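You operate a simulated robot arm through the tools that you are given. There is no shell and no other tool. Be economical: measure what you need, move in short steps, check, and stop when the job is done.

You are at the controls of a simulated two-armed robot. One attempt, no reset.

## Task
Carry the drip tray to the wash mat, wipe its stain and lay the wiper cassette in it.
Fine: carry it in both hands; wipe with the teal pad and put the pad back; wipe before the cassette goes in; shut the trough lid. What is to be rubbed or washed off counts as gone when no trace of it is left.
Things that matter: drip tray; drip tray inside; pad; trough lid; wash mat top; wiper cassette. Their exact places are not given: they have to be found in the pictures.

Only the result counts: the job must be done as asked and must still hold three seconds after the hand-in. Knocking over, shifting, dropping, spilling or breaking anything else fails it. A push-on lid holds only when it is set on centred and level and pressed home; a screw cap is set on level and turned clockwise until tight.

## Robot
Two 7-joint arms with two-finger parallel grippers on one trunk, on a base that drives. Base frame: it is fixed to the floor where the robot stands at the start and does not move with it; the origin is under the middle of the robot, x ahead of it, y to its left, z up. Units: m, rad, N and s.
The left shoulder is at the start at [0.07, 0.163, 1.17], the right one opposite. With the tool pointing down near the work surface each hand reaches from about 0.4 to 0.88 m from the robot's upright axis, wherever it stands, measured 20 degrees to its own side. Places, roughly: drip tray inside [0.5, 0.2, 0.9]; pad (6x8x5 cm) [0.5, 0.5, 0.9]; trough lid [0.8, 0.9, 1]; wash mat top [0.5, 0.7, 0.9]. Payload 3.43 kg a hand.
Tool frame (each hand has its own): the origin (TCP) lies between the finger pads and is the grasp point; the fingertips stand 0.034 m ahead of it; z points along the fingers, y is the line along which they close. The gripper opens to 0.128 m. The fingers are 0.024 m wide and 0.012 m thick; the gripper's body (0.048 by 0.13 m) begins 0.096 m behind the TCP.
Orientation is that of the tool frame in the base frame, as a unit quaternion [x, y, z, w]. With the fingers straight down and closing along the base's y, the tool's x points along the base's -x, its y along +y and its z along -z.

## Interface
- The arms move only by the tool nudge_tool. It takes "left_motion", "right_motion" or both (then of equal length, played together; a hand with none holds still); each is a list of rows, each an object of numbers (a shift or turn left out is 0, a gripper value left out holds the last): "tx", "ty", "tz": the shift along the tool's x, y, z in m; "wx", "wy", "wz": the turn, a rotation vector about the tool's x, y, z in rad; "hand": the closure in counts, from 0 (fully open) to 255 (shut). In form: [{"tx": .., "ty": .., "tz": .., "wx": .., "wy": .., "wz": .., "hand": ..}, ...]. A call has 1 to 10 rows; each row is the pose to reach, as a shift and turn from the pose commanded when the call began, along the tool's axes at that moment. Rows are played at 5 a second. More than 0.05 m and 0.15 rad between two rows, or a gripper value outside its range, and nothing of the call is played. Where a pose cannot be reached the arm comes as near as it can. A force on the tool above 60 N (or 10 N above the force at the start of the call, whichever is more), or a blocked arm, ends the call early, and 0.2 s more pass. The fingers move at their own pace (about 0.153 m/s each) and stop on an object; they squeeze with about 28 N. The grip force told is the motor's: it shows also when the fingers shut on nothing. Time passes only in rows, and 0.2 s behind the last, so rows that repeat a pose let the fingers close. It gives the time, the measured TCP pose, the force on the tool (base axes), the opening and the grip force at its end, in the units of the frame above (readings bear some noise), with the torque about the TCP (base axes, N m) and any sound that the robot's microphone picked up.
- Cameras (640 x 400 px; columns grow to the right, rows downward): "scene" is now at [0.127, 0.0284, 1.3749]; the picture's right is [0.37, -0.93, 0.00], its down [-0.62, -0.25, -0.74] and it looks along [0.69, 0.28, -0.67] (base axes); focal length 214 px, centre (320, 200). "left" rides on the left gripper at [0.076, 0.011, -0.16] in its tool frame; the picture's right is [-0.15, 0.99, 0.00], its down [-0.88, -0.13, -0.46] and it looks along [-0.45, -0.07, 0.89] (tool axes); focal length 234 px, centre (320, 200). "right" rides on the right gripper at [0.076, -0.011, -0.16] in its tool frame; the picture's right is [0.15, 0.99, 0.00], its down [-0.88, 0.13, -0.46] and it looks along [-0.45, 0.07, 0.89] (tool axes); focal length 234 px, centre (320, 200).
- grab_frame(camera): a new picture of that camera. The clock stands still meanwhile.
- slide_trunk(by): slides the trunk up (or, below 0, down) by that many m; the arms and the scene camera ride with it, the base frame stays. It gives what a move gives, with no picture.
- steer(legs): drives the robot by 1 to 6 legs, each [ahead, left, turn to the left] in m, m and rad, along the robot's own axes; the way and the turn of a leg run together, so that a leg with both is an arc; at most 1.5 m and 3.142 rad a leg. The arms and the cameras ride along, it lands a little off, and it stops where it bumps. It gives what a move gives.
- aim_head(pan, tilt): turns the head with the scene camera to pan (to the left, within 1.501 rad either way) and tilt (down, from -0.506 to 1.204), counted from straight ahead of the robot. It gives what a move gives.
- measure_at(camera, pixels): for up to 12 pixels [column, row] of the newest picture of that camera ("zoom" is the newest enlarged one), the place [x, y, z] in the base frame of the surface seen there, good to about 0.002 m, but the place of the scene camera against the robot may be out by one fixed shift of up to 0.018 m in any direction. The clock stands still meanwhile.
- enlarge(camera, box): a new picture of the part [left, top, right, bottom] of that camera's present view, enlarged. The clock stands still meanwhile.
- close_job(): hands the job in; it is judged then, once.

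Go step by step. Measure first, check grasps and placings, and put right what went wrong. The budget is 80 turns and 78 pictures, counting those below and the enlarged ones. Unless the task says otherwise, let go and move clear before handing in, and close with one line.

The tools are called as a command line: name --argument value ..., lists and objects as JSON in quotes. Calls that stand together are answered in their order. nudge_tool: Moves the arms, as the interface text tells. Its arguments: {"type":"object","properties":{"left_motion":{"type":"array"},"right_motion":{"type":"array"}},"required":[]} The other tools are called the same way: slide_trunk (by) slides the trunk up or down; steer (legs) drives the base; aim_head (pan, tilt) turns the head that bears the scene camera; grab_frame (camera) takes a picture; measure_at (camera, pixels) gives the place of the surface under pixels of a picture; enlarge (camera, box) takes an enlarged picture of a part of a camera's view; close_job () hands the job in.

At the start:

```text
clock: 0.0
left_tcp_pos: [0.3919, 0.5633, 1.1839]
left_tool_rot: [-0.001, 1.0, 0.001, 0.0]
left_wrist_force: [-0.2, -1.0, 0.2]
left_wrist_torque: [0.02, 0.03, -0.03]
left_finger_gap: 0.1281
left_grip_force: 0.0
right_tcp_pos: [0.359, 0.032, 1.2478]
right_tool_rot: [0.0, 1.0, 0.0, 0.0]
right_wrist_force: [-0.1, 0.2, 0.4]
right_wrist_torque: [-0.02, -0.05, -0.03]
right_finger_gap: 0.1279
right_grip_force: 0.1
trunk travel left (down, up): [-0.65, 0.29]
robot x, y, heading: [-0.0011, -0.0035, 0.001]
head pan, tilt: [0.384, 0.735]
```

scene: 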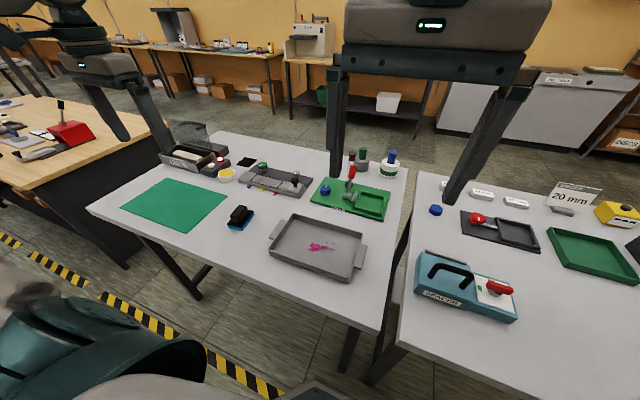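
right: 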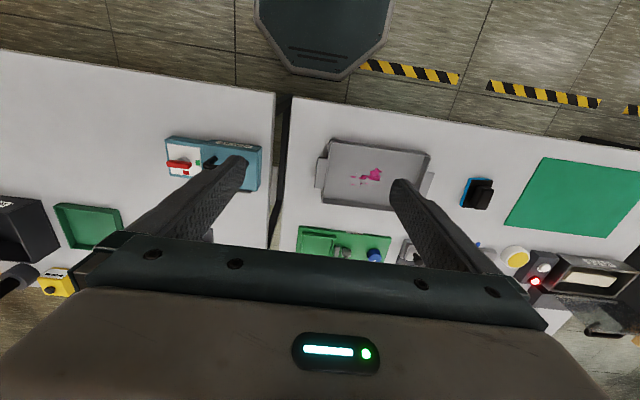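
left: 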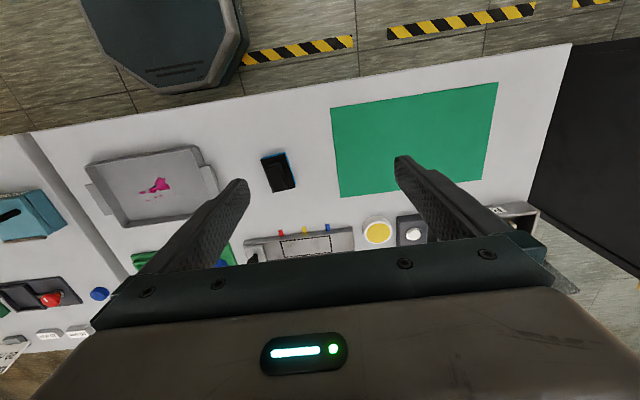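

The scene shows the tray with a magenta stain near (318,246), the teal pad with black handle at (240,216), the green mat at (175,204), and the trough with a transparent lid near (193,150). I'll enlarge these to identify parts.

enlarge --camera "scene" --box '[140, 110, 300, 210]'

enlarge --camera "scene" --box '[220, 190, 380, 290]'

measure_at --camera "scene" --pixels '[[160, 180], [225, 200], [184, 229], [123, 204], [240, 212], [318, 246], [300, 235], [275, 235], [362, 258], [185, 155], [207, 157], [190, 135]]'

measure_at --camera "left" --pixels '[[155, 190], [120, 190], [85, 197], [215, 172], [102, 200], [199, 165], [105, 160], [197, 147], [277, 172], [377, 232], [295, 247], [413, 232]]'

```text
4.00 times, centred on (220, 160) of scene
```

zoom: 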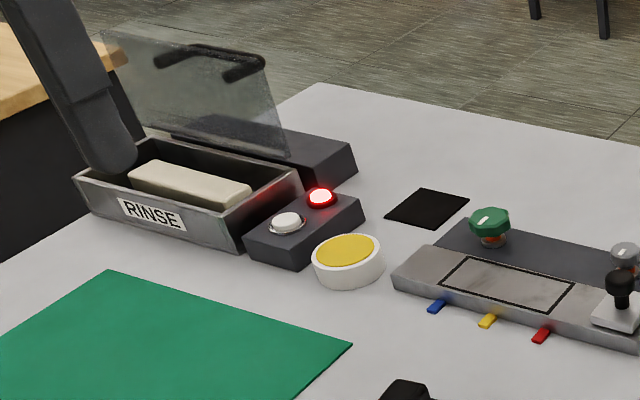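

```text
4.00 times, centred on (300, 240) of scene
```

zoom: 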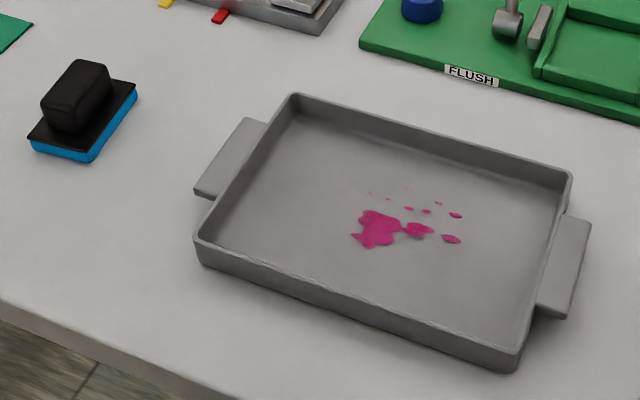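

```text
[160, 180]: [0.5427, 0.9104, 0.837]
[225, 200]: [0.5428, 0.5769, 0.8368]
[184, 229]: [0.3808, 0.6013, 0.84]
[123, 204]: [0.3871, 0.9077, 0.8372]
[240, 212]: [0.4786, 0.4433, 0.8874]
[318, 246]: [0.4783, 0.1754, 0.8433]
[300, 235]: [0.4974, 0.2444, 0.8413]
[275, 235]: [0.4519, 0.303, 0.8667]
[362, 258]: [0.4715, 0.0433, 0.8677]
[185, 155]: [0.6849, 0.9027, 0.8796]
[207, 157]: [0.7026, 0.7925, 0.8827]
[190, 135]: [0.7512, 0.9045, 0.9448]
```

```text
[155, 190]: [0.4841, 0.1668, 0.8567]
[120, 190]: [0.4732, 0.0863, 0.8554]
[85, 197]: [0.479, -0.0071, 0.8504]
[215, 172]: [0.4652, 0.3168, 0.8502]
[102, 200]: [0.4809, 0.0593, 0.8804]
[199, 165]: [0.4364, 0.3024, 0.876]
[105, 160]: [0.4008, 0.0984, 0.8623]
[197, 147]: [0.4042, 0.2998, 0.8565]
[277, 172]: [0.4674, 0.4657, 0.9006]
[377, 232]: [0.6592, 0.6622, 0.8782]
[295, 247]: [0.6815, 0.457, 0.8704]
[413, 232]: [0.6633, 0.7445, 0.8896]
```

The white block in the open RINSE trough may be the wiper cassette. I'll aim the head at the trough and at the rest of the table to be sure.

aim_head --pan 0.85 --tilt 0.6

grab_frame --camera "scene"

enlarge --camera "left" --box '[220, 150, 540, 350]'

enlarge --camera "scene" --box '[240, 100, 480, 250]'

```text
clock: 0.9
left_tcp_pos: [0.3923, 0.5631, 1.1831]
left_tool_rot: [0.0, 1.0, -0.001, -0.001]
left_wrist_force: [0.6, 0.2, 0.8]
left_wrist_torque: [-0.03, 0.05, -0.01]
left_finger_gap: 0.128
left_grip_force: 0.0
right_tcp_pos: [0.3586, 0.0319, 1.2482]
right_tool_rot: [0.0, 1.0, 0.001, 0.0]
right_wrist_force: [-0.7, -0.1, -0.1]
right_wrist_torque: [0.01, 0.0, -0.02]
right_finger_gap: 0.1278
right_grip_force: 0.2
trunk travel left (down, up): [-0.65, 0.29]
robot x, y, heading: [-0.0002, -0.0045, -0.003]
head pan, tilt: [0.85, 0.6]
```

```text
72 pictures are left
```

scene: 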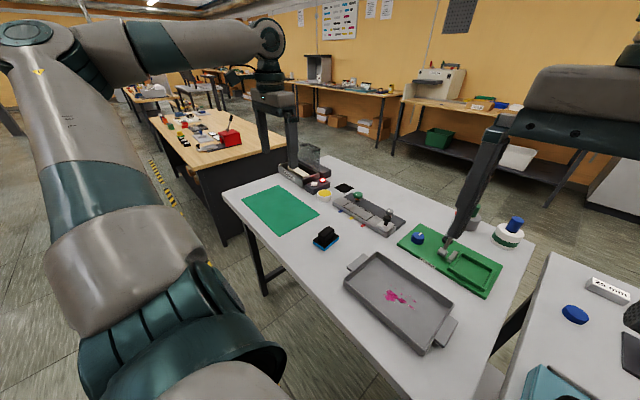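

```text
2.00 times, centred on (380, 250) of left
```

zoom: 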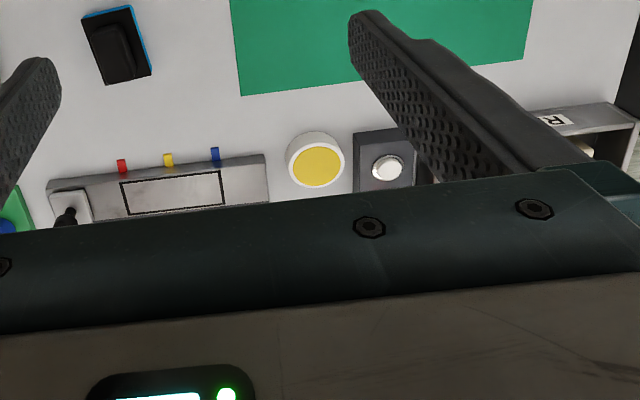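

```text
2.67 times, centred on (360, 175) of scene
```

zoom: 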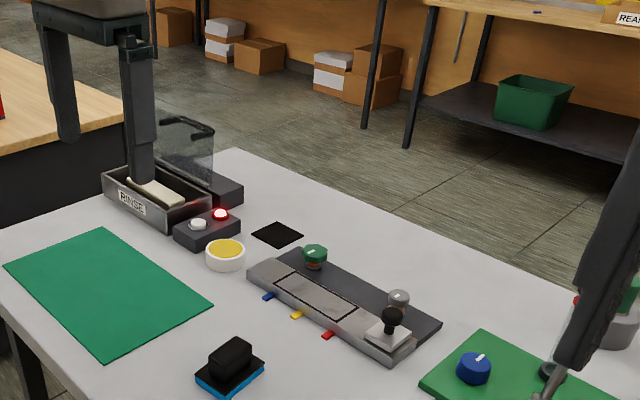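

The cream block in the RINSE trough is the likely cassette; I'll check the right-hand bench for competing items, and move the left hand to look down at the trough.

nudge_tool --left_motion '[{"tx": -0.04, "ty": 0.02, "tz": -0.02}, {"tx": -0.08, "ty": 0.04, "tz": -0.02}, {"tx": -0.1, "ty": 0.08, "tz": -0.02}, {"tx": -0.11, "ty": 0.12, "tz": -0.02}, {"tx": -0.11, "ty": 0.16, "tz": -0.02}]'

grab_frame --camera "left"

aim_head --pan -0.3 --tilt 0.7

grab_frame --camera "scene"

```text
clock: 2.1
left_tcp_pos: [0.5051, 0.7213, 1.2038]
left_tool_rot: [0.0, 1.0, -0.001, 0.0]
left_wrist_force: [-0.8, -1.0, 0.4]
left_wrist_torque: [-0.03, 0.01, 0.0]
left_finger_gap: 0.1279
left_grip_force: 0.0
right_tcp_pos: [0.3596, 0.0334, 1.2478]
right_tool_rot: [0.001, 1.0, 0.0, -0.002]
right_wrist_force: [-0.2, 0.1, 0.1]
right_wrist_torque: [-0.03, 0.0, 0.03]
right_finger_gap: 0.128
right_grip_force: 0.1
trunk travel left (down, up): [-0.65, 0.29]
robot x, y, heading: [-0.0042, 0.0011, -0.001]
head pan, tilt: [0.85, 0.6]
```

```text
69 pictures are left
```

left: 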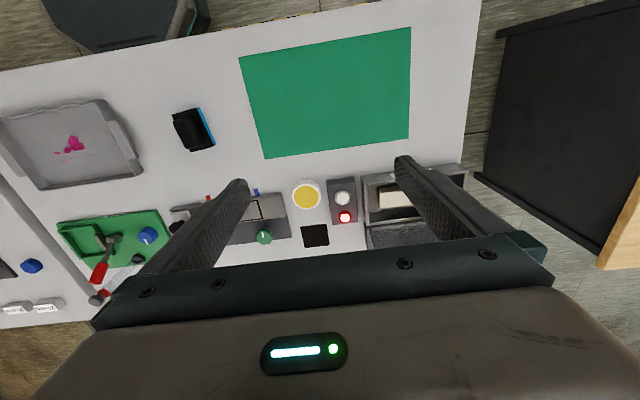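

```text
clock: 3.5
left_tcp_pos: [0.5041, 0.7196, 1.2042]
left_tool_rot: [0.0, 1.0, 0.001, 0.0]
left_wrist_force: [0.1, 0.8, -0.1]
left_wrist_torque: [0.03, -0.01, 0.01]
left_finger_gap: 0.128
left_grip_force: 0.1
right_tcp_pos: [0.3588, 0.0322, 1.2475]
right_tool_rot: [0.0, 1.0, 0.001, 0.001]
right_wrist_force: [0.5, 0.1, 0.0]
right_wrist_torque: [0.03, 0.01, 0.0]
right_finger_gap: 0.1279
right_grip_force: 0.1
trunk travel left (down, up): [-0.65, 0.29]
robot x, y, heading: [0.0033, -0.0009, 0.003]
head pan, tilt: [-0.3, 0.7]
```

```text
68 pictures are left
```

scene: 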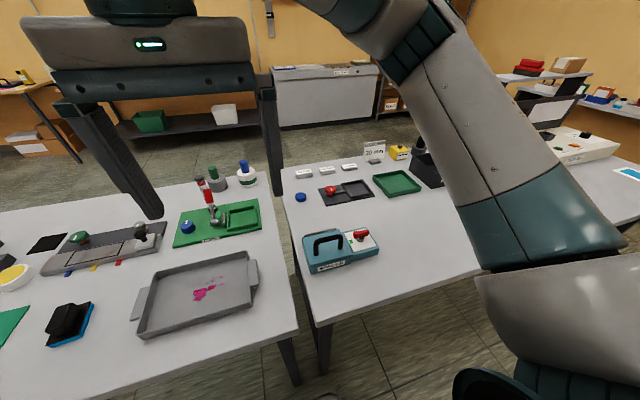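

Nothing else looks like a cassette, so I'll zoom in on the trough from the left camera, and measure tray and pad (left picture: tray (70,145), pad (190,130)).

enlarge --camera "left" --box '[320, 150, 480, 250]'

measure_at --camera "left" --pixels '[[240, 58], [411, 28], [408, 138], [265, 158], [190, 125], [372, 225], [385, 190], [395, 203], [365, 180], [463, 170], [374, 235], [305, 170]]'

enlarge --camera "right" --box '[290, 110, 530, 260]'

measure_at --camera "zoom" --pixels '[[78, 170], [390, 210], [110, 80], [370, 110], [340, 270], [75, 230], [210, 180], [270, 120], [510, 210], [470, 175], [495, 250], [380, 200]]'

```text
4.00 times, centred on (400, 200) of left
```

zoom: 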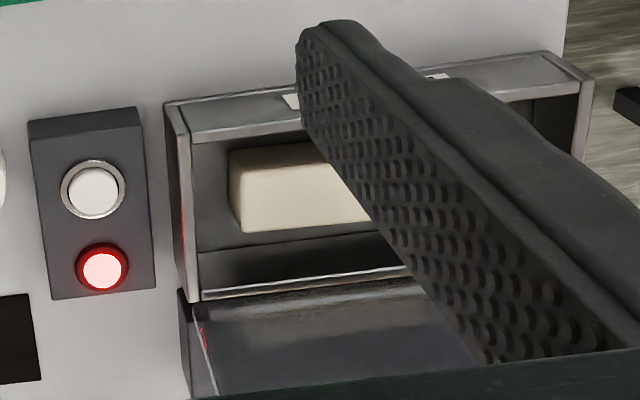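

```text
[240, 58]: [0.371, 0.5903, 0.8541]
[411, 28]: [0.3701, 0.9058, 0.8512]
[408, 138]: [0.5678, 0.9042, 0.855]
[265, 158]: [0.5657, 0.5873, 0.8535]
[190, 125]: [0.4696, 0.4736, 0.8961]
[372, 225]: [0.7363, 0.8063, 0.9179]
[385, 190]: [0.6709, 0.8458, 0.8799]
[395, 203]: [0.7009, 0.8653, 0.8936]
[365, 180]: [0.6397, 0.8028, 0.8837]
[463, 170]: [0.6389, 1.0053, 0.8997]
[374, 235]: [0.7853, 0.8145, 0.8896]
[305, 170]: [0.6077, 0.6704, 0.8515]
```

```text
2.67 times, centred on (410, 185) of right
```

zoom: 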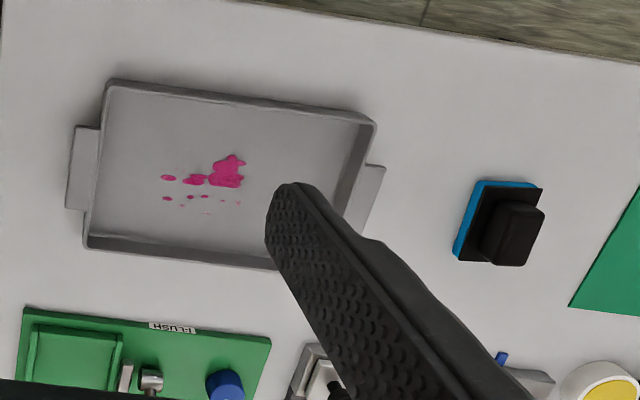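

```text
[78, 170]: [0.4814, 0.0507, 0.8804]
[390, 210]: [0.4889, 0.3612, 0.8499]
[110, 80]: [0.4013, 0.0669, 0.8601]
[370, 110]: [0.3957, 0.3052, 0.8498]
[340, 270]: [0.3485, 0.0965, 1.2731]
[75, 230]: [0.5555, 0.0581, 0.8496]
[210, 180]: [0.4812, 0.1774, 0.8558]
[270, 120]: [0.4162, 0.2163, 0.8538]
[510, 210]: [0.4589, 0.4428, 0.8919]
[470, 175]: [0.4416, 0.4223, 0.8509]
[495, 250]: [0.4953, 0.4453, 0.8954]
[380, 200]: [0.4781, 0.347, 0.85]
```

Table is z≈0.85, mat spans x 0.37–0.567, y 0.59–0.905, and the cream block sits in the trough. Now I'll measure the tray's flanges precisely from the left and right wrist pictures.

enlarge --camera "left" --box '[0, 80, 240, 230]'

measure_at --camera "zoom" --pixels '[[335, 145], [378, 190], [360, 130], [350, 160], [300, 70], [375, 245], [340, 250], [255, 60], [505, 85], [545, 165], [478, 180], [520, 120]]'

enlarge --camera "right" --box '[300, 130, 380, 210]'

measure_at --camera "right" --pixels '[[318, 172], [326, 172], [322, 160], [322, 185], [317, 187], [328, 160], [326, 195], [333, 172], [330, 141], [323, 204], [429, 156], [433, 178]]'

```text
2.67 times, centred on (120, 155) of left
```

zoom: 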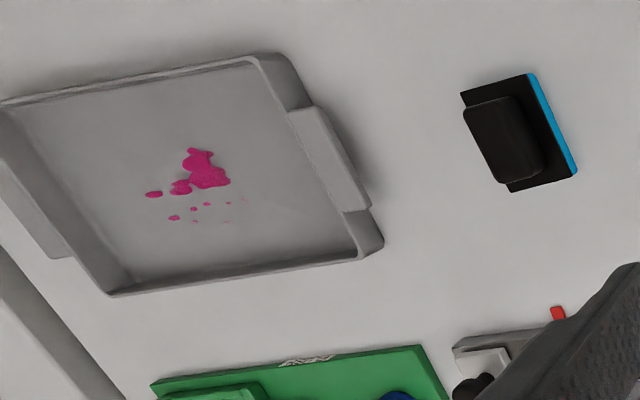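

```text
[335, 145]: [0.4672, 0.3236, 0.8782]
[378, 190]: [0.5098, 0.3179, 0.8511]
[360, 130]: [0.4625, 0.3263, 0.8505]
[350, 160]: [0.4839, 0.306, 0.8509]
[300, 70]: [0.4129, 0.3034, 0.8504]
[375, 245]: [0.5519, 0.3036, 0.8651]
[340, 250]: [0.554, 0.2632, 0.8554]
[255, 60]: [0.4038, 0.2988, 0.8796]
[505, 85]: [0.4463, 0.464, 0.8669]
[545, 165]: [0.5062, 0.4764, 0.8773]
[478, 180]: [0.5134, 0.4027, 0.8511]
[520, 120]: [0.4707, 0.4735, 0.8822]
```

```text
5.00 times, centred on (340, 170) of right
```

zoom: 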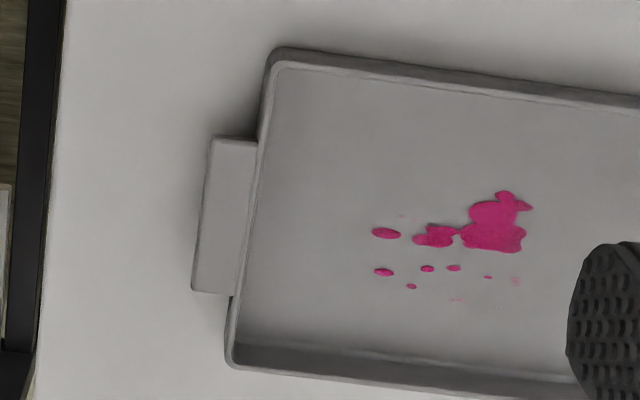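

```text
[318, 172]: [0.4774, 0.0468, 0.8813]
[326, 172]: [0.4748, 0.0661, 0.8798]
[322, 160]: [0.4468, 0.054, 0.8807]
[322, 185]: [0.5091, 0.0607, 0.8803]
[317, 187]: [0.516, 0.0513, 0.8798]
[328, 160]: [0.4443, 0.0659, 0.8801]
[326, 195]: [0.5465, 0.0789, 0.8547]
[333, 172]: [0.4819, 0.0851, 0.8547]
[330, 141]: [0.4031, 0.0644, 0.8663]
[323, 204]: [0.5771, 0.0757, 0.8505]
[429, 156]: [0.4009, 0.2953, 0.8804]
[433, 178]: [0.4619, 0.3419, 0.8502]
```

The tray is square to the base axes: right flange centre ≈ (0.478, 0.056), left flange ≈ (0.478, 0.318), both with top z≈0.88; each flange plus wall can be pinched along y. I'll bring both hands above the flanges, half closed.

nudge_tool --left_motion '[{"tx": 0.003, "ty": -0.0449, "tz": 0.0116, "hand": 90}, {"tx": 0.006, "ty": -0.0898, "tz": 0.023}, {"tx": 0.009, "ty": -0.1347, "tz": 0.035}, {"tx": 0.012, "ty": -0.1796, "tz": 0.046}, {"tx": 0.015, "ty": -0.2244, "tz": 0.058}, {"tx": 0.018, "ty": -0.2693, "tz": 0.07}, {"tx": 0.021, "ty": -0.3142, "tz": 0.081}, {"tx": 0.024, "ty": -0.3591, "tz": 0.092}, {"tx": 0.027, "ty": -0.404, "tz": 0.104}, {"tx": 0.027, "ty": -0.404, "tz": 0.104}]' --right_motion '[{"tx": -0.0132, "ty": 0.003, "tz": 0.0167, "hand": 90}, {"tx": -0.0264, "ty": 0.006, "tz": 0.033}, {"tx": -0.0397, "ty": 0.008, "tz": 0.05}, {"tx": -0.053, "ty": 0.011, "tz": 0.067}, {"tx": -0.066, "ty": 0.014, "tz": 0.083}, {"tx": -0.079, "ty": 0.017, "tz": 0.1}, {"tx": -0.0925, "ty": 0.02, "tz": 0.117}, {"tx": -0.106, "ty": 0.022, "tz": 0.133}, {"tx": -0.119, "ty": 0.025, "tz": 0.148}, {"tx": -0.119, "ty": 0.025, "tz": 0.148}]'

grab_frame --camera "left"

grab_frame --camera "right"

```text
clock: 5.7
left_tcp_pos: [0.4728, 0.3214, 1.1007]
left_tool_rot: [0.0, 1.0, -0.002, -0.001]
left_wrist_force: [1.1, 1.0, 0.0]
left_wrist_torque: [-0.02, -0.01, -0.01]
left_finger_gap: 0.0827
left_grip_force: 0.0
right_tcp_pos: [0.4771, 0.0577, 1.1002]
right_tool_rot: [0.0, 1.0, -0.001, 0.0]
right_wrist_force: [0.0, -0.2, -1.1]
right_wrist_torque: [-0.04, -0.01, 0.04]
right_finger_gap: 0.083
right_grip_force: 0.0
trunk travel left (down, up): [-0.65, 0.29]
robot x, y, heading: [0.0029, -0.0007, -0.004]
head pan, tilt: [-0.3, 0.7]
```

```text
63 pictures are left
```

left: 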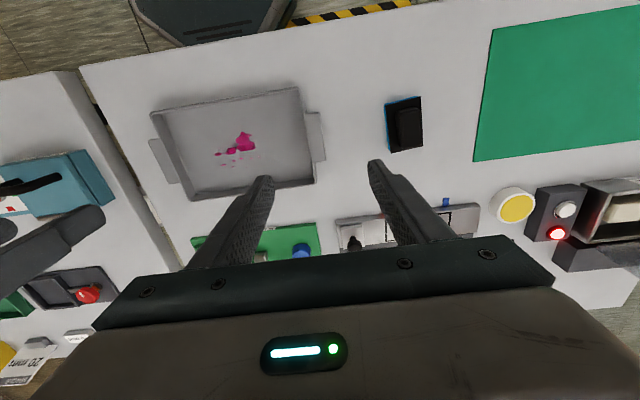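

```text
62 pictures are left
```

right: 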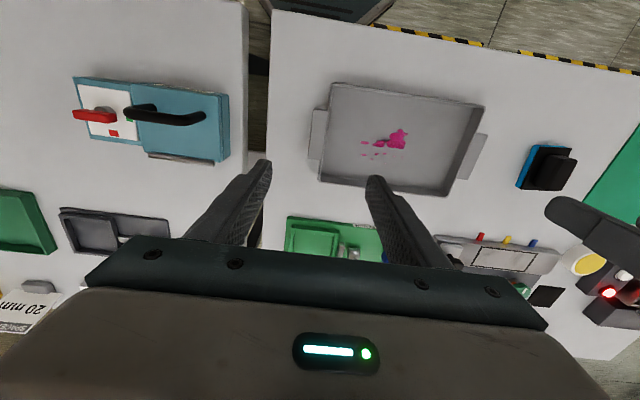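

Both hands hover well; I'll measure the flange edges and also the pad's original place (left picture pad near (405,125)).

measure_at --camera "left" --pixels '[[312, 120], [321, 137], [318, 158], [323, 158], [308, 137], [303, 137], [300, 95], [404, 110], [410, 130], [388, 105], [392, 152], [423, 148]]'

measure_at --camera "right" --pixels '[[318, 112], [313, 170], [312, 140], [322, 140], [325, 145], [335, 150], [330, 90], [480, 105], [318, 185], [450, 192], [470, 158], [484, 138]]'

enlarge --camera "left" --box '[360, 80, 456, 170]'

measure_at --camera "zoom" --pixels '[[250, 180], [400, 180], [270, 400], [400, 420], [330, 300], [175, 165], [200, 450], [410, 110], [420, 430], [180, 300], [230, 300], [225, 440]]'

```text
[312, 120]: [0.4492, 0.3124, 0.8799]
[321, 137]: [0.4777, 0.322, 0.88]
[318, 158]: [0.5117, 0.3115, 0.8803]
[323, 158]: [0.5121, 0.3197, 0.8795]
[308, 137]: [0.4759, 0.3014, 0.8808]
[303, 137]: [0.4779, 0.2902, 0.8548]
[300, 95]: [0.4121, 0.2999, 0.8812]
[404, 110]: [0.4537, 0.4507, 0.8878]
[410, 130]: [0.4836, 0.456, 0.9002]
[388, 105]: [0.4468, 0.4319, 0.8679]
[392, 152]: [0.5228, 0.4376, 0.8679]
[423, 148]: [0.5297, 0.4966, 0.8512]
```

```text
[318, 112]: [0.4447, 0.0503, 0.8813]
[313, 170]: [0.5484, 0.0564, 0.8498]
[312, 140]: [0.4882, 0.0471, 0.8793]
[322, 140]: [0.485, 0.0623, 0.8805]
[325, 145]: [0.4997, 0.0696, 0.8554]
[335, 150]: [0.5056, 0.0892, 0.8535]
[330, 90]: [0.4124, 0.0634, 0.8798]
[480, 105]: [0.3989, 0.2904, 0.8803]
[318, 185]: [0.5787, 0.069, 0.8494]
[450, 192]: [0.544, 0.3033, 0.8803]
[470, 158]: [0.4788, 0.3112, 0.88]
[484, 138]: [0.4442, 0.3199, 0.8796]
```

```text
4.44 times, centred on (408, 125) of left
```

zoom: 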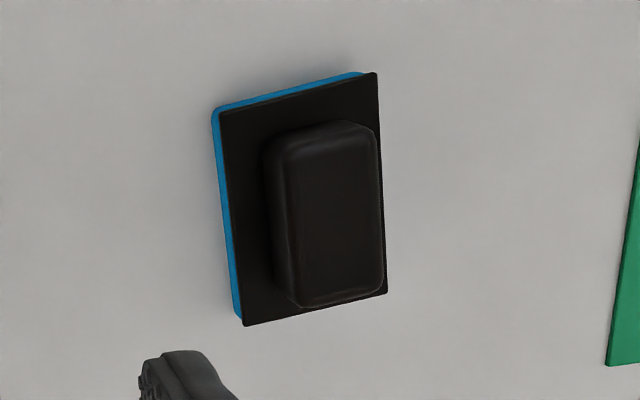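

```text
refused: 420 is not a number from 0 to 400
```

Flange spans: right y 0.044–0.067, left y 0.299–0.326, top z 0.88. I'll record the pad from the zoom and descend both hands.

measure_at --camera "zoom" --pixels '[[225, 115], [375, 78], [244, 322], [385, 290], [300, 150], [365, 140], [310, 290], [375, 285], [335, 215], [215, 115], [240, 315], [362, 75]]'

nudge_tool --left_motion '[{"tx": -0.002, "ty": -0.004, "tz": 0.04}, {"tx": -0.005, "ty": -0.01, "tz": 0.08}, {"tx": -0.005, "ty": -0.01, "tz": 0.12}, {"tx": -0.005, "ty": -0.01, "tz": 0.16}, {"tx": -0.005, "ty": -0.01, "tz": 0.185}, {"tx": -0.005, "ty": -0.01, "tz": 0.203}, {"tx": -0.005, "ty": -0.01, "tz": 0.203}]' --right_motion '[{"tx": -0.001, "ty": -0.001, "tz": 0.04}, {"tx": -0.001, "ty": -0.002, "tz": 0.08}, {"tx": -0.001, "ty": -0.002, "tz": 0.12}, {"tx": -0.001, "ty": -0.002, "tz": 0.16}, {"tx": -0.001, "ty": -0.002, "tz": 0.185}, {"tx": -0.001, "ty": -0.002, "tz": 0.203}, {"tx": -0.001, "ty": -0.002, "tz": 0.203}]'

grab_frame --camera "left"

grab_frame --camera "right"

```text
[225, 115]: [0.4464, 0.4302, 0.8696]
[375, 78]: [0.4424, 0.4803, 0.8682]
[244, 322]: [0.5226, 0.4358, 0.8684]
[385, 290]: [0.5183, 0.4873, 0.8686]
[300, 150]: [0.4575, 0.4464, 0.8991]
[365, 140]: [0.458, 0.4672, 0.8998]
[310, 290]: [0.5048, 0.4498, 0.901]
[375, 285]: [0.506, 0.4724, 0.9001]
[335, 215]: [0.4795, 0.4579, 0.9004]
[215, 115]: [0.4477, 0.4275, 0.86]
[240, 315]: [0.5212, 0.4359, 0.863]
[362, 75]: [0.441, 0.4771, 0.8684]
```

```text
clock: 7.3
left_tcp_pos: [0.4791, 0.3088, 0.8975]
left_tool_rot: [0.0, 1.0, 0.001, 0.0]
left_wrist_force: [-0.4, -0.2, -0.7]
left_wrist_torque: [0.01, -0.01, 0.02]
left_finger_gap: 0.0829
left_grip_force: 0.2
right_tcp_pos: [0.4801, 0.0569, 0.8951]
right_tool_rot: [-0.001, 1.0, 0.001, -0.001]
right_wrist_force: [-1.0, 0.1, 0.1]
right_wrist_torque: [0.0, -0.01, 0.0]
right_finger_gap: 0.0831
right_grip_force: 0.0
trunk travel left (down, up): [-0.65, 0.29]
robot x, y, heading: [0.0024, -0.0001, -0.004]
head pan, tilt: [-0.3, 0.7]
```

```text
60 pictures are left
```

left: 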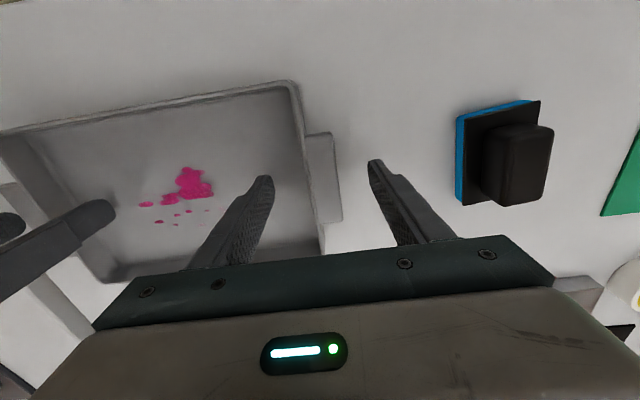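

```text
59 pictures are left
```

right: 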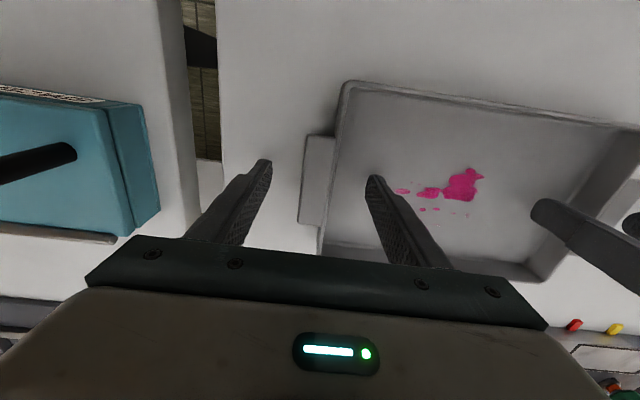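

The flanges lie between the fingers on both sides (left: cols 305–340 between 270 and 370). Closing both.

nudge_tool --left_motion '[{"hand": 160}, {"hand": 255}, {"hand": 255}, {"hand": 255}]' --right_motion '[{"hand": 160}, {"hand": 255}, {"hand": 255}, {"hand": 255}]'

nudge_tool --left_motion '[{"tz": -0.01}, {"tz": -0.02}, {"tz": -0.02}]' --right_motion '[{"tz": -0.01}, {"tz": -0.02}, {"tz": -0.02}]'

grab_frame --camera "right"

```text
clock: 8.3
left_tcp_pos: [0.4798, 0.3118, 0.8974]
left_tool_rot: [-0.001, 1.0, 0.003, 0.0]
left_wrist_force: [4.9, 40.8, 0.1]
left_wrist_torque: [0.78, -0.71, 0.42]
left_finger_gap: 0.0259
left_grip_force: 28.5
right_tcp_pos: [0.4807, 0.0537, 0.8962]
right_tool_rot: [0.001, 1.0, -0.004, 0.0]
right_wrist_force: [-3.5, -41.0, 4.0]
right_wrist_torque: [-0.61, 0.79, 0.5]
right_finger_gap: 0.0258
right_grip_force: 27.7
trunk travel left (down, up): [-0.65, 0.29]
robot x, y, heading: [0.001, 0.001, -0.005]
head pan, tilt: [-0.3, 0.7]
```

```text
clock: 9.1
left_tcp_pos: [0.4803, 0.3105, 0.9158]
left_tool_rot: [0.0, 1.0, 0.002, -0.001]
left_wrist_force: [0.8, 39.5, -2.1]
left_wrist_torque: [0.67, -0.06, 0.05]
left_finger_gap: 0.0258
left_grip_force: 28.2
right_tcp_pos: [0.4818, 0.0536, 0.9147]
right_tool_rot: [0.0, 1.0, -0.003, 0.0]
right_wrist_force: [-0.8, -40.1, -3.0]
right_wrist_torque: [-0.71, 0.06, 0.19]
right_finger_gap: 0.0259
right_grip_force: 27.8
trunk travel left (down, up): [-0.65, 0.29]
robot x, y, heading: [-0.0008, -0.0017, -0.003]
head pan, tilt: [-0.3, 0.7]
```

```text
58 pictures are left
```

right: 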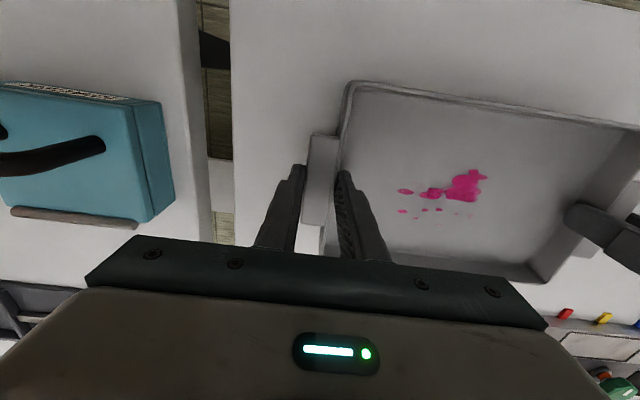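

Grip is firm on both sides (gap 0.0258, ~28 N) and the tray rises level. I'll relieve the 40 N mutual push slightly while lifting higher to clear the pad.

nudge_tool --left_motion '[{"ty": 0.001, "tz": -0.02}, {"ty": 0.002, "tz": -0.05}, {"ty": 0.002, "tz": -0.08}, {"ty": 0.002, "tz": -0.11}, {"ty": 0.002, "tz": -0.11}]' --right_motion '[{"ty": -0.001, "tz": -0.02}, {"ty": -0.002, "tz": -0.05}, {"ty": -0.002, "tz": -0.08}, {"ty": -0.002, "tz": -0.11}, {"ty": -0.002, "tz": -0.11}]'

steer --legs '[[0.0, 0.28, 0.0]]'

aim_head --pan 0.5 --tilt 0.8

grab_frame --camera "scene"

```text
clock: 10.3
left_tcp_pos: [0.4827, 0.3114, 1.0265]
left_tool_rot: [0.001, 1.0, -0.002, 0.0]
left_wrist_force: [-2.1, -6.4, -1.7]
left_wrist_torque: [-0.35, 0.32, -0.42]
left_finger_gap: 0.0257
left_grip_force: 27.8
right_tcp_pos: [0.4822, 0.0532, 1.0284]
right_tool_rot: [-0.001, 1.0, 0.002, 0.0]
right_wrist_force: [3.1, 6.9, -4.3]
right_wrist_torque: [0.01, -0.33, -0.34]
right_finger_gap: 0.0258
right_grip_force: 27.7
trunk travel left (down, up): [-0.65, 0.29]
robot x, y, heading: [0.001, 0.0019, -0.002]
head pan, tilt: [-0.3, 0.7]
```

```text
clock: 12.2
left_tcp_pos: [0.4858, 0.5866, 1.0271]
left_tool_rot: [0.002, 1.0, -0.001, 0.002]
left_wrist_force: [-3.5, -42.1, 0.0]
left_wrist_torque: [-1.24, 0.34, -0.42]
left_finger_gap: 0.0259
left_grip_force: 28.0
right_tcp_pos: [0.4811, 0.328, 1.0286]
right_tool_rot: [0.003, 1.0, 0.004, -0.002]
right_wrist_force: [4.0, 41.8, -5.1]
right_wrist_torque: [0.53, -0.34, -0.34]
right_finger_gap: 0.0259
right_grip_force: 28.2
trunk travel left (down, up): [-0.65, 0.29]
robot x, y, heading: [-0.0011, 0.279, -0.005]
head pan, tilt: [-0.3, 0.7]
```

```text
clock: 13.4
left_tcp_pos: [0.4862, 0.5855, 1.0266]
left_tool_rot: [0.002, 1.0, -0.003, 0.0]
left_wrist_force: [-3.2, -3.4, 0.6]
left_wrist_torque: [-0.5, 0.09, -0.48]
left_finger_gap: 0.0257
left_grip_force: 28.1
right_tcp_pos: [0.4818, 0.328, 1.0282]
right_tool_rot: [0.002, 1.0, 0.004, -0.001]
right_wrist_force: [4.1, 3.3, -5.7]
right_wrist_torque: [-0.32, -0.05, -0.31]
right_finger_gap: 0.026
right_grip_force: 28.2
trunk travel left (down, up): [-0.65, 0.29]
robot x, y, heading: [0.0018, 0.2757, -0.004]
head pan, tilt: [0.499, 0.799]
```

```text
57 pictures are left
```

scene: 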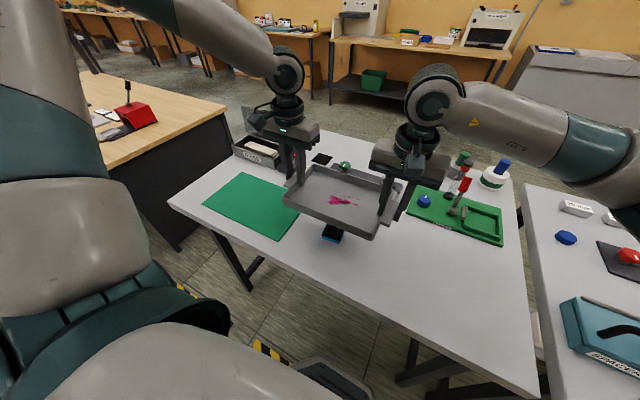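

The tray is carried level; it must go 0.29 m further left over the mat. Driving on.

steer --legs '[[0.0, 0.29, 0.0]]'

grab_frame --camera "scene"

grab_frame --camera "left"

grab_frame --camera "right"

```text
clock: 15.4
left_tcp_pos: [0.4933, 0.8697, 1.0272]
left_tool_rot: [0.009, 1.0, -0.002, 0.001]
left_wrist_force: [-2.6, -7.3, -1.5]
left_wrist_torque: [-0.34, 0.11, -0.34]
left_finger_gap: 0.0257
left_grip_force: 27.9
right_tcp_pos: [0.4851, 0.6117, 1.0278]
right_tool_rot: [0.008, 1.0, 0.004, -0.001]
right_wrist_force: [2.6, 7.3, -4.2]
right_wrist_torque: [-0.14, -0.14, -0.29]
right_finger_gap: 0.026
right_grip_force: 28.6
trunk travel left (down, up): [-0.65, 0.29]
robot x, y, heading: [0.0088, 0.5671, -0.02]
head pan, tilt: [0.499, 0.799]
```

```text
56 pictures are left
```

scene: 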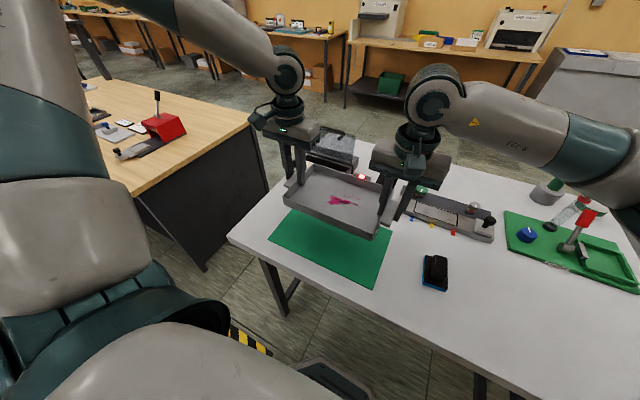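

```text
55 pictures are left
```

left: 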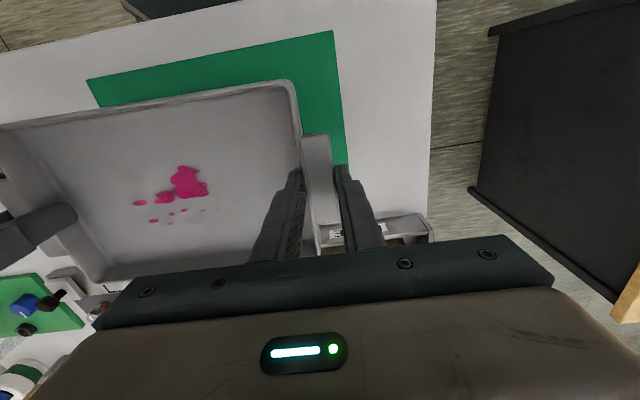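

```text
54 pictures are left
```

right: 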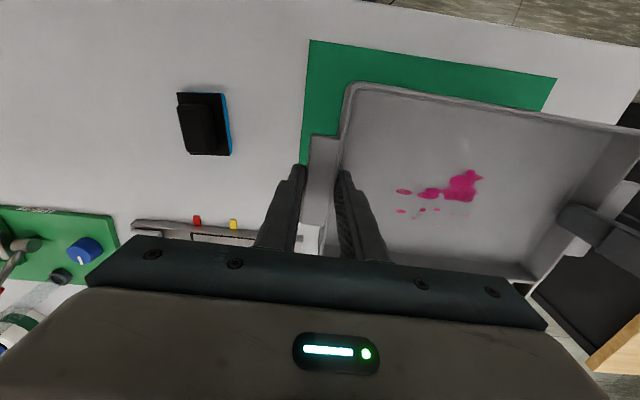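

The tray is over the mat, but about 2 cm too far ahead (mat x-centre 0.4685, tray ≈0.488) and turned −0.03 rad. I'll shift back, square it and lower to just above the mat.

nudge_tool --left_motion '[{"tx": 0.006, "ty": 0.002, "wz": -0.007}, {"tx": 0.012, "ty": 0.004, "wz": -0.014}, {"tx": 0.018, "ty": 0.006, "wz": -0.02}, {"tx": 0.024, "ty": 0.006, "wz": -0.025}, {"tx": 0.024, "ty": 0.006, "tz": 0.03, "wz": -0.025}, {"tx": 0.024, "ty": 0.006, "tz": 0.06, "wz": -0.025}, {"tx": 0.024, "ty": 0.006, "tz": 0.09, "wz": -0.025}, {"tx": 0.024, "ty": 0.006, "tz": 0.11, "wz": -0.025}, {"tx": 0.024, "ty": 0.006, "tz": 0.11, "wz": -0.025}]' --right_motion '[{"tx": 0.004, "ty": 0.002, "wz": -0.007}, {"tx": 0.008, "ty": 0.004, "wz": -0.014}, {"tx": 0.012, "ty": 0.006, "wz": -0.02}, {"tx": 0.016, "ty": 0.006, "wz": -0.025}, {"tx": 0.016, "ty": 0.006, "tz": 0.03, "wz": -0.025}, {"tx": 0.016, "ty": 0.006, "tz": 0.06, "wz": -0.025}, {"tx": 0.016, "ty": 0.006, "tz": 0.09, "wz": -0.025}, {"tx": 0.016, "ty": 0.006, "tz": 0.11, "wz": -0.025}, {"tx": 0.016, "ty": 0.006, "tz": 0.11, "wz": -0.025}]'

grab_frame --camera "left"

grab_frame --camera "right"

```text
clock: 17.4
left_tcp_pos: [0.4683, 0.8768, 0.9166]
left_tool_rot: [-0.004, 1.0, 0.0, 0.0]
left_wrist_force: [-1.1, 21.1, -0.6]
left_wrist_torque: [0.04, 0.05, -0.04]
left_finger_gap: 0.0258
left_grip_force: 28.2
right_tcp_pos: [0.469, 0.6186, 0.9188]
right_tool_rot: [-0.003, 1.0, 0.003, 0.0]
right_wrist_force: [0.0, -20.4, -4.9]
right_wrist_torque: [-0.74, -0.06, 0.02]
right_finger_gap: 0.0258
right_grip_force: 28.1
trunk travel left (down, up): [-0.65, 0.29]
robot x, y, heading: [0.0011, 0.57, -0.017]
head pan, tilt: [0.499, 0.799]
```

```text
53 pictures are left
```

left: 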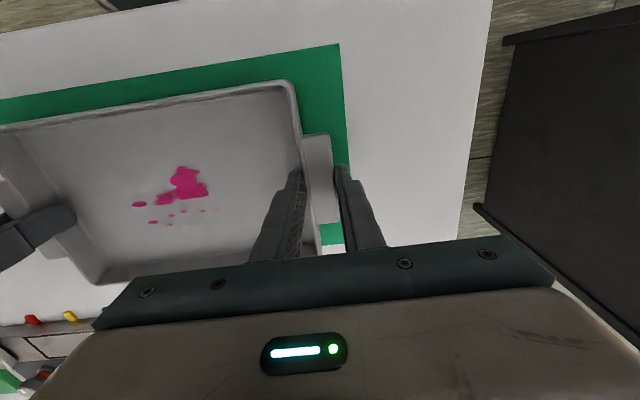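

```text
52 pictures are left
```

right: 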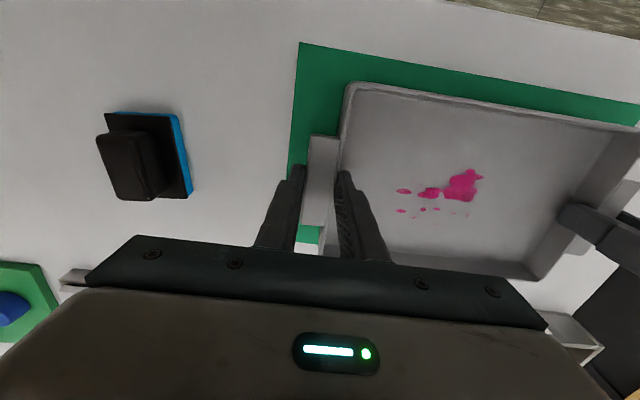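

Now squared at x≈0.4685, y centre 0.748. I'll check the mat edges against the tray in both pictures before the last 16 mm.

measure_at --camera "left" --pixels '[[339, 45], [200, 67], [333, 242], [200, 85], [290, 85], [331, 170], [348, 160], [290, 268]]'

measure_at --camera "right" --pixels '[[300, 44], [290, 150], [307, 240], [309, 160], [450, 68], [450, 95], [530, 272], [350, 88]]'

```text
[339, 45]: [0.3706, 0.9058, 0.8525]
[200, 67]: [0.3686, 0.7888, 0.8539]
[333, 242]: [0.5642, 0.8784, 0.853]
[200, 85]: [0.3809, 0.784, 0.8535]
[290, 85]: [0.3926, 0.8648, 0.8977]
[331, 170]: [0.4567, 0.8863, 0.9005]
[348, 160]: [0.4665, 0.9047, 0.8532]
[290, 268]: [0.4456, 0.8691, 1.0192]
```

```text
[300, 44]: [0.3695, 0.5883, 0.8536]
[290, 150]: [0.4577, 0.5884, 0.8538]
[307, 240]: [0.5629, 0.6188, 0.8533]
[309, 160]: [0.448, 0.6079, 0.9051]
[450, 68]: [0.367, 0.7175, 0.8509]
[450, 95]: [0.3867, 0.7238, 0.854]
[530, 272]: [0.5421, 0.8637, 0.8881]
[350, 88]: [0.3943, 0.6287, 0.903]
```

The tray will sit centred inside the mat (x 0.387–0.55 in 0.37–0.567). Lowering the last stretch, then releasing.

nudge_tool --left_motion '[{"tz": 0.006}, {"tz": 0.011}, {"tz": 0.015}, {"tz": 0.0165}, {"tz": 0.0165}]' --right_motion '[{"tz": 0.007}, {"tz": 0.013}, {"tz": 0.0175}, {"tz": 0.019}, {"tz": 0.019}]'

```text
clock: 18.6
left_tcp_pos: [0.4703, 0.8754, 0.9021]
left_tool_rot: [-0.003, 1.0, -0.002, 0.002]
left_wrist_force: [-1.5, 25.7, -0.9]
left_wrist_torque: [0.43, 0.16, -0.26]
left_finger_gap: 0.0257
left_grip_force: 28.1
right_tcp_pos: [0.4702, 0.6176, 0.8989]
right_tool_rot: [-0.003, 1.0, 0.003, -0.001]
right_wrist_force: [1.8, -24.9, -3.9]
right_wrist_torque: [-0.74, -0.12, -0.14]
right_finger_gap: 0.0258
right_grip_force: 27.8
trunk travel left (down, up): [-0.65, 0.29]
robot x, y, heading: [0.0036, 0.5699, -0.018]
head pan, tilt: [0.499, 0.799]
```

Not yet full contact (weights unchanged). A couple of mm more.

nudge_tool --left_motion '[{"tz": 0.0015}, {"tz": 0.003}, {"tz": 0.003}]' --right_motion '[{"tz": 0.001}, {"tz": 0.0015}, {"tz": 0.0015}]'

enlarge --camera "left" --box '[0, 60, 360, 285]'

measure_at --camera "zoom" --pixels '[[330, 50], [510, 50], [560, 150], [565, 250], [180, 280], [400, 100], [480, 300], [100, 110]]'

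```text
clock: 19.4
left_tcp_pos: [0.4684, 0.8755, 0.8991]
left_tool_rot: [-0.003, 1.0, 0.0, 0.004]
left_wrist_force: [2.1, 30.0, 20.7]
left_wrist_torque: [0.75, -0.08, -0.33]
left_finger_gap: 0.0264
left_grip_force: 28.0
right_tcp_pos: [0.4696, 0.6175, 0.8986]
right_tool_rot: [-0.003, 1.0, 0.004, -0.001]
right_wrist_force: [-0.5, -28.5, -0.9]
right_wrist_torque: [-0.53, 0.64, -0.29]
right_finger_gap: 0.0258
right_grip_force: 27.9
trunk travel left (down, up): [-0.65, 0.29]
robot x, y, heading: [0.0051, 0.5717, -0.02]
head pan, tilt: [0.499, 0.799]
```

```text
1.78 times, centred on (180, 172) of left
```

zoom: 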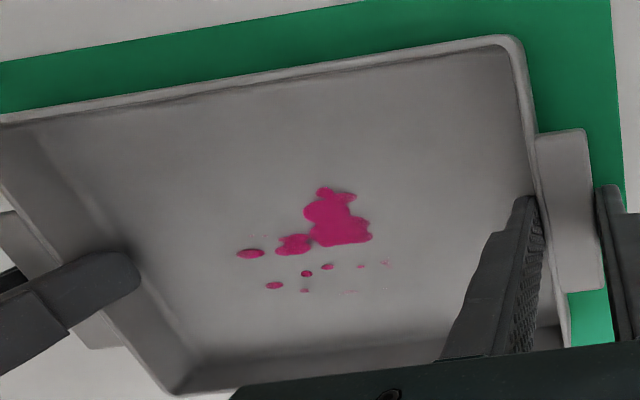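

```text
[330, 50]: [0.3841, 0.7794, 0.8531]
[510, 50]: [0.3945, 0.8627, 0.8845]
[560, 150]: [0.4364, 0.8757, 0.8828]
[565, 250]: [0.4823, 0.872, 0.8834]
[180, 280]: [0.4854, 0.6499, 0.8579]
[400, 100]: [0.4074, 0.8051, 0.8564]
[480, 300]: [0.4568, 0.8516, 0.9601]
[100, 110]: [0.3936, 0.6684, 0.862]
```

The tray sits on the mat (left feels support, rim z≈0.883). I'll measure the stain extent, keep holding with the left hand, and release/raise the right hand to fetch the pad.

measure_at --camera "zoom" --pixels '[[325, 188], [355, 195], [372, 238], [238, 254], [252, 236], [275, 286], [305, 291], [350, 292], [387, 262], [340, 220]]'

nudge_tool --left_motion '[{"tz": -0.001}, {"tz": -0.001}, {"tz": -0.001}, {"tz": -0.001}, {"tz": -0.001}, {"tz": -0.001}, {"tz": -0.001}, {"tz": -0.001}, {"tz": -0.001}]' --right_motion '[{"hand": 130}, {"hand": 130}, {"tz": -0.04}, {"tz": -0.08}, {"tz": -0.11}, {"ty": -0.04, "tz": -0.11, "wz": -0.05}, {"ty": -0.085, "tz": -0.11, "wz": -0.07}, {"tx": -0.006, "ty": -0.13, "tz": -0.11, "wz": -0.077}, {"tx": -0.012, "ty": -0.159, "tz": -0.11, "wz": -0.077}]'

grab_frame --camera "right"

```text
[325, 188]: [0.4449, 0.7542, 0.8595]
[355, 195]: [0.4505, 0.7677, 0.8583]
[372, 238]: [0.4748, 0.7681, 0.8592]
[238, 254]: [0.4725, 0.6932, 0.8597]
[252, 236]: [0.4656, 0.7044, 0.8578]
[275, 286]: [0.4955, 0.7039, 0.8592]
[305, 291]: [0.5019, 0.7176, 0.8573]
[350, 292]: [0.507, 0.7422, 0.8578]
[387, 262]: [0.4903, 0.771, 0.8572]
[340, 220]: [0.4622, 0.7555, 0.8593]
```

```text
clock: 21.4
left_tcp_pos: [0.4684, 0.8754, 0.8997]
left_tool_rot: [-0.003, 1.0, -0.001, 0.001]
left_wrist_force: [0.6, -1.0, -3.3]
left_wrist_torque: [0.26, 0.13, 0.0]
left_finger_gap: 0.026
left_grip_force: 27.9
right_tcp_pos: [0.4836, 0.4568, 1.0061]
right_tool_rot: [-0.043, 0.999, 0.005, 0.0]
right_wrist_force: [-0.6, 0.4, 0.4]
right_wrist_torque: [0.02, -0.01, -0.01]
right_finger_gap: 0.0628
right_grip_force: 0.0
trunk travel left (down, up): [-0.65, 0.29]
robot x, y, heading: [0.0052, 0.5685, -0.018]
head pan, tilt: [0.499, 0.799]
```

```text
50 pictures are left
```

right: 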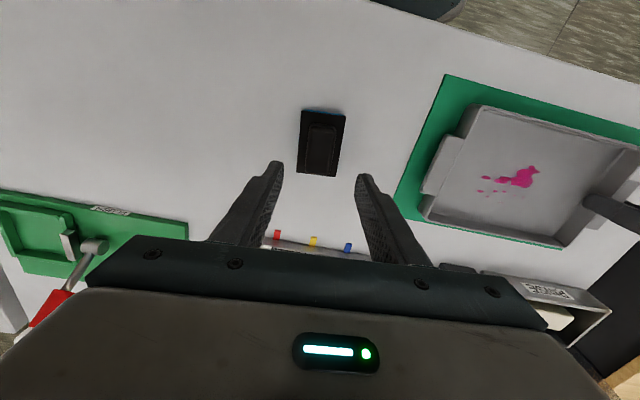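

The right hand is centred over the pad and aligned; stain spans x 0.445–0.507, y 0.693–0.771. Descend onto the handle and grip.

nudge_tool --right_motion '[{"tz": 0.04, "ty": 0.002}, {"tz": 0.08, "ty": 0.002}, {"tz": 0.1, "ty": 0.002}, {"tz": 0.1, "ty": 0.002}, {"tz": 0.1, "ty": 0.002, "hand": 255}, {"tz": 0.1, "ty": 0.002}, {"tz": 0.1, "ty": 0.002}]'

grab_frame --camera "right"

```text
clock: 23.0
left_tcp_pos: [0.4696, 0.8759, 0.9]
left_tool_rot: [-0.004, 1.0, -0.002, 0.001]
left_wrist_force: [0.0, 1.3, -3.1]
left_wrist_torque: [0.03, 0.24, -0.03]
left_finger_gap: 0.0255
left_grip_force: 27.5
right_tcp_pos: [0.4827, 0.4631, 0.9075]
right_tool_rot: [-0.042, 0.999, 0.004, 0.0]
right_wrist_force: [-0.1, 0.6, 1.1]
right_wrist_torque: [-0.01, -0.05, 0.01]
right_finger_gap: 0.0313
right_grip_force: 27.8
trunk travel left (down, up): [-0.65, 0.29]
robot x, y, heading: [0.0057, 0.5654, -0.021]
head pan, tilt: [0.499, 0.799]
```

```text
49 pictures are left
```

right: 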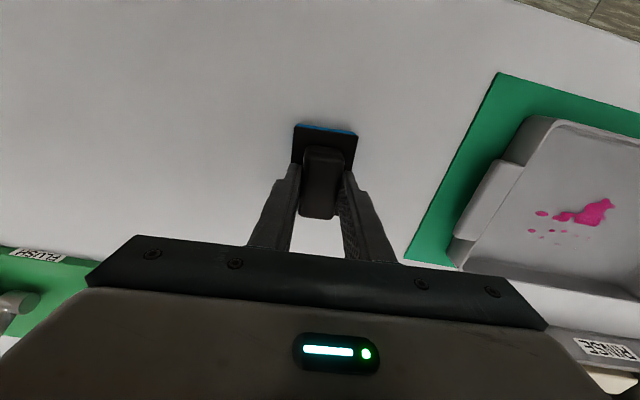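

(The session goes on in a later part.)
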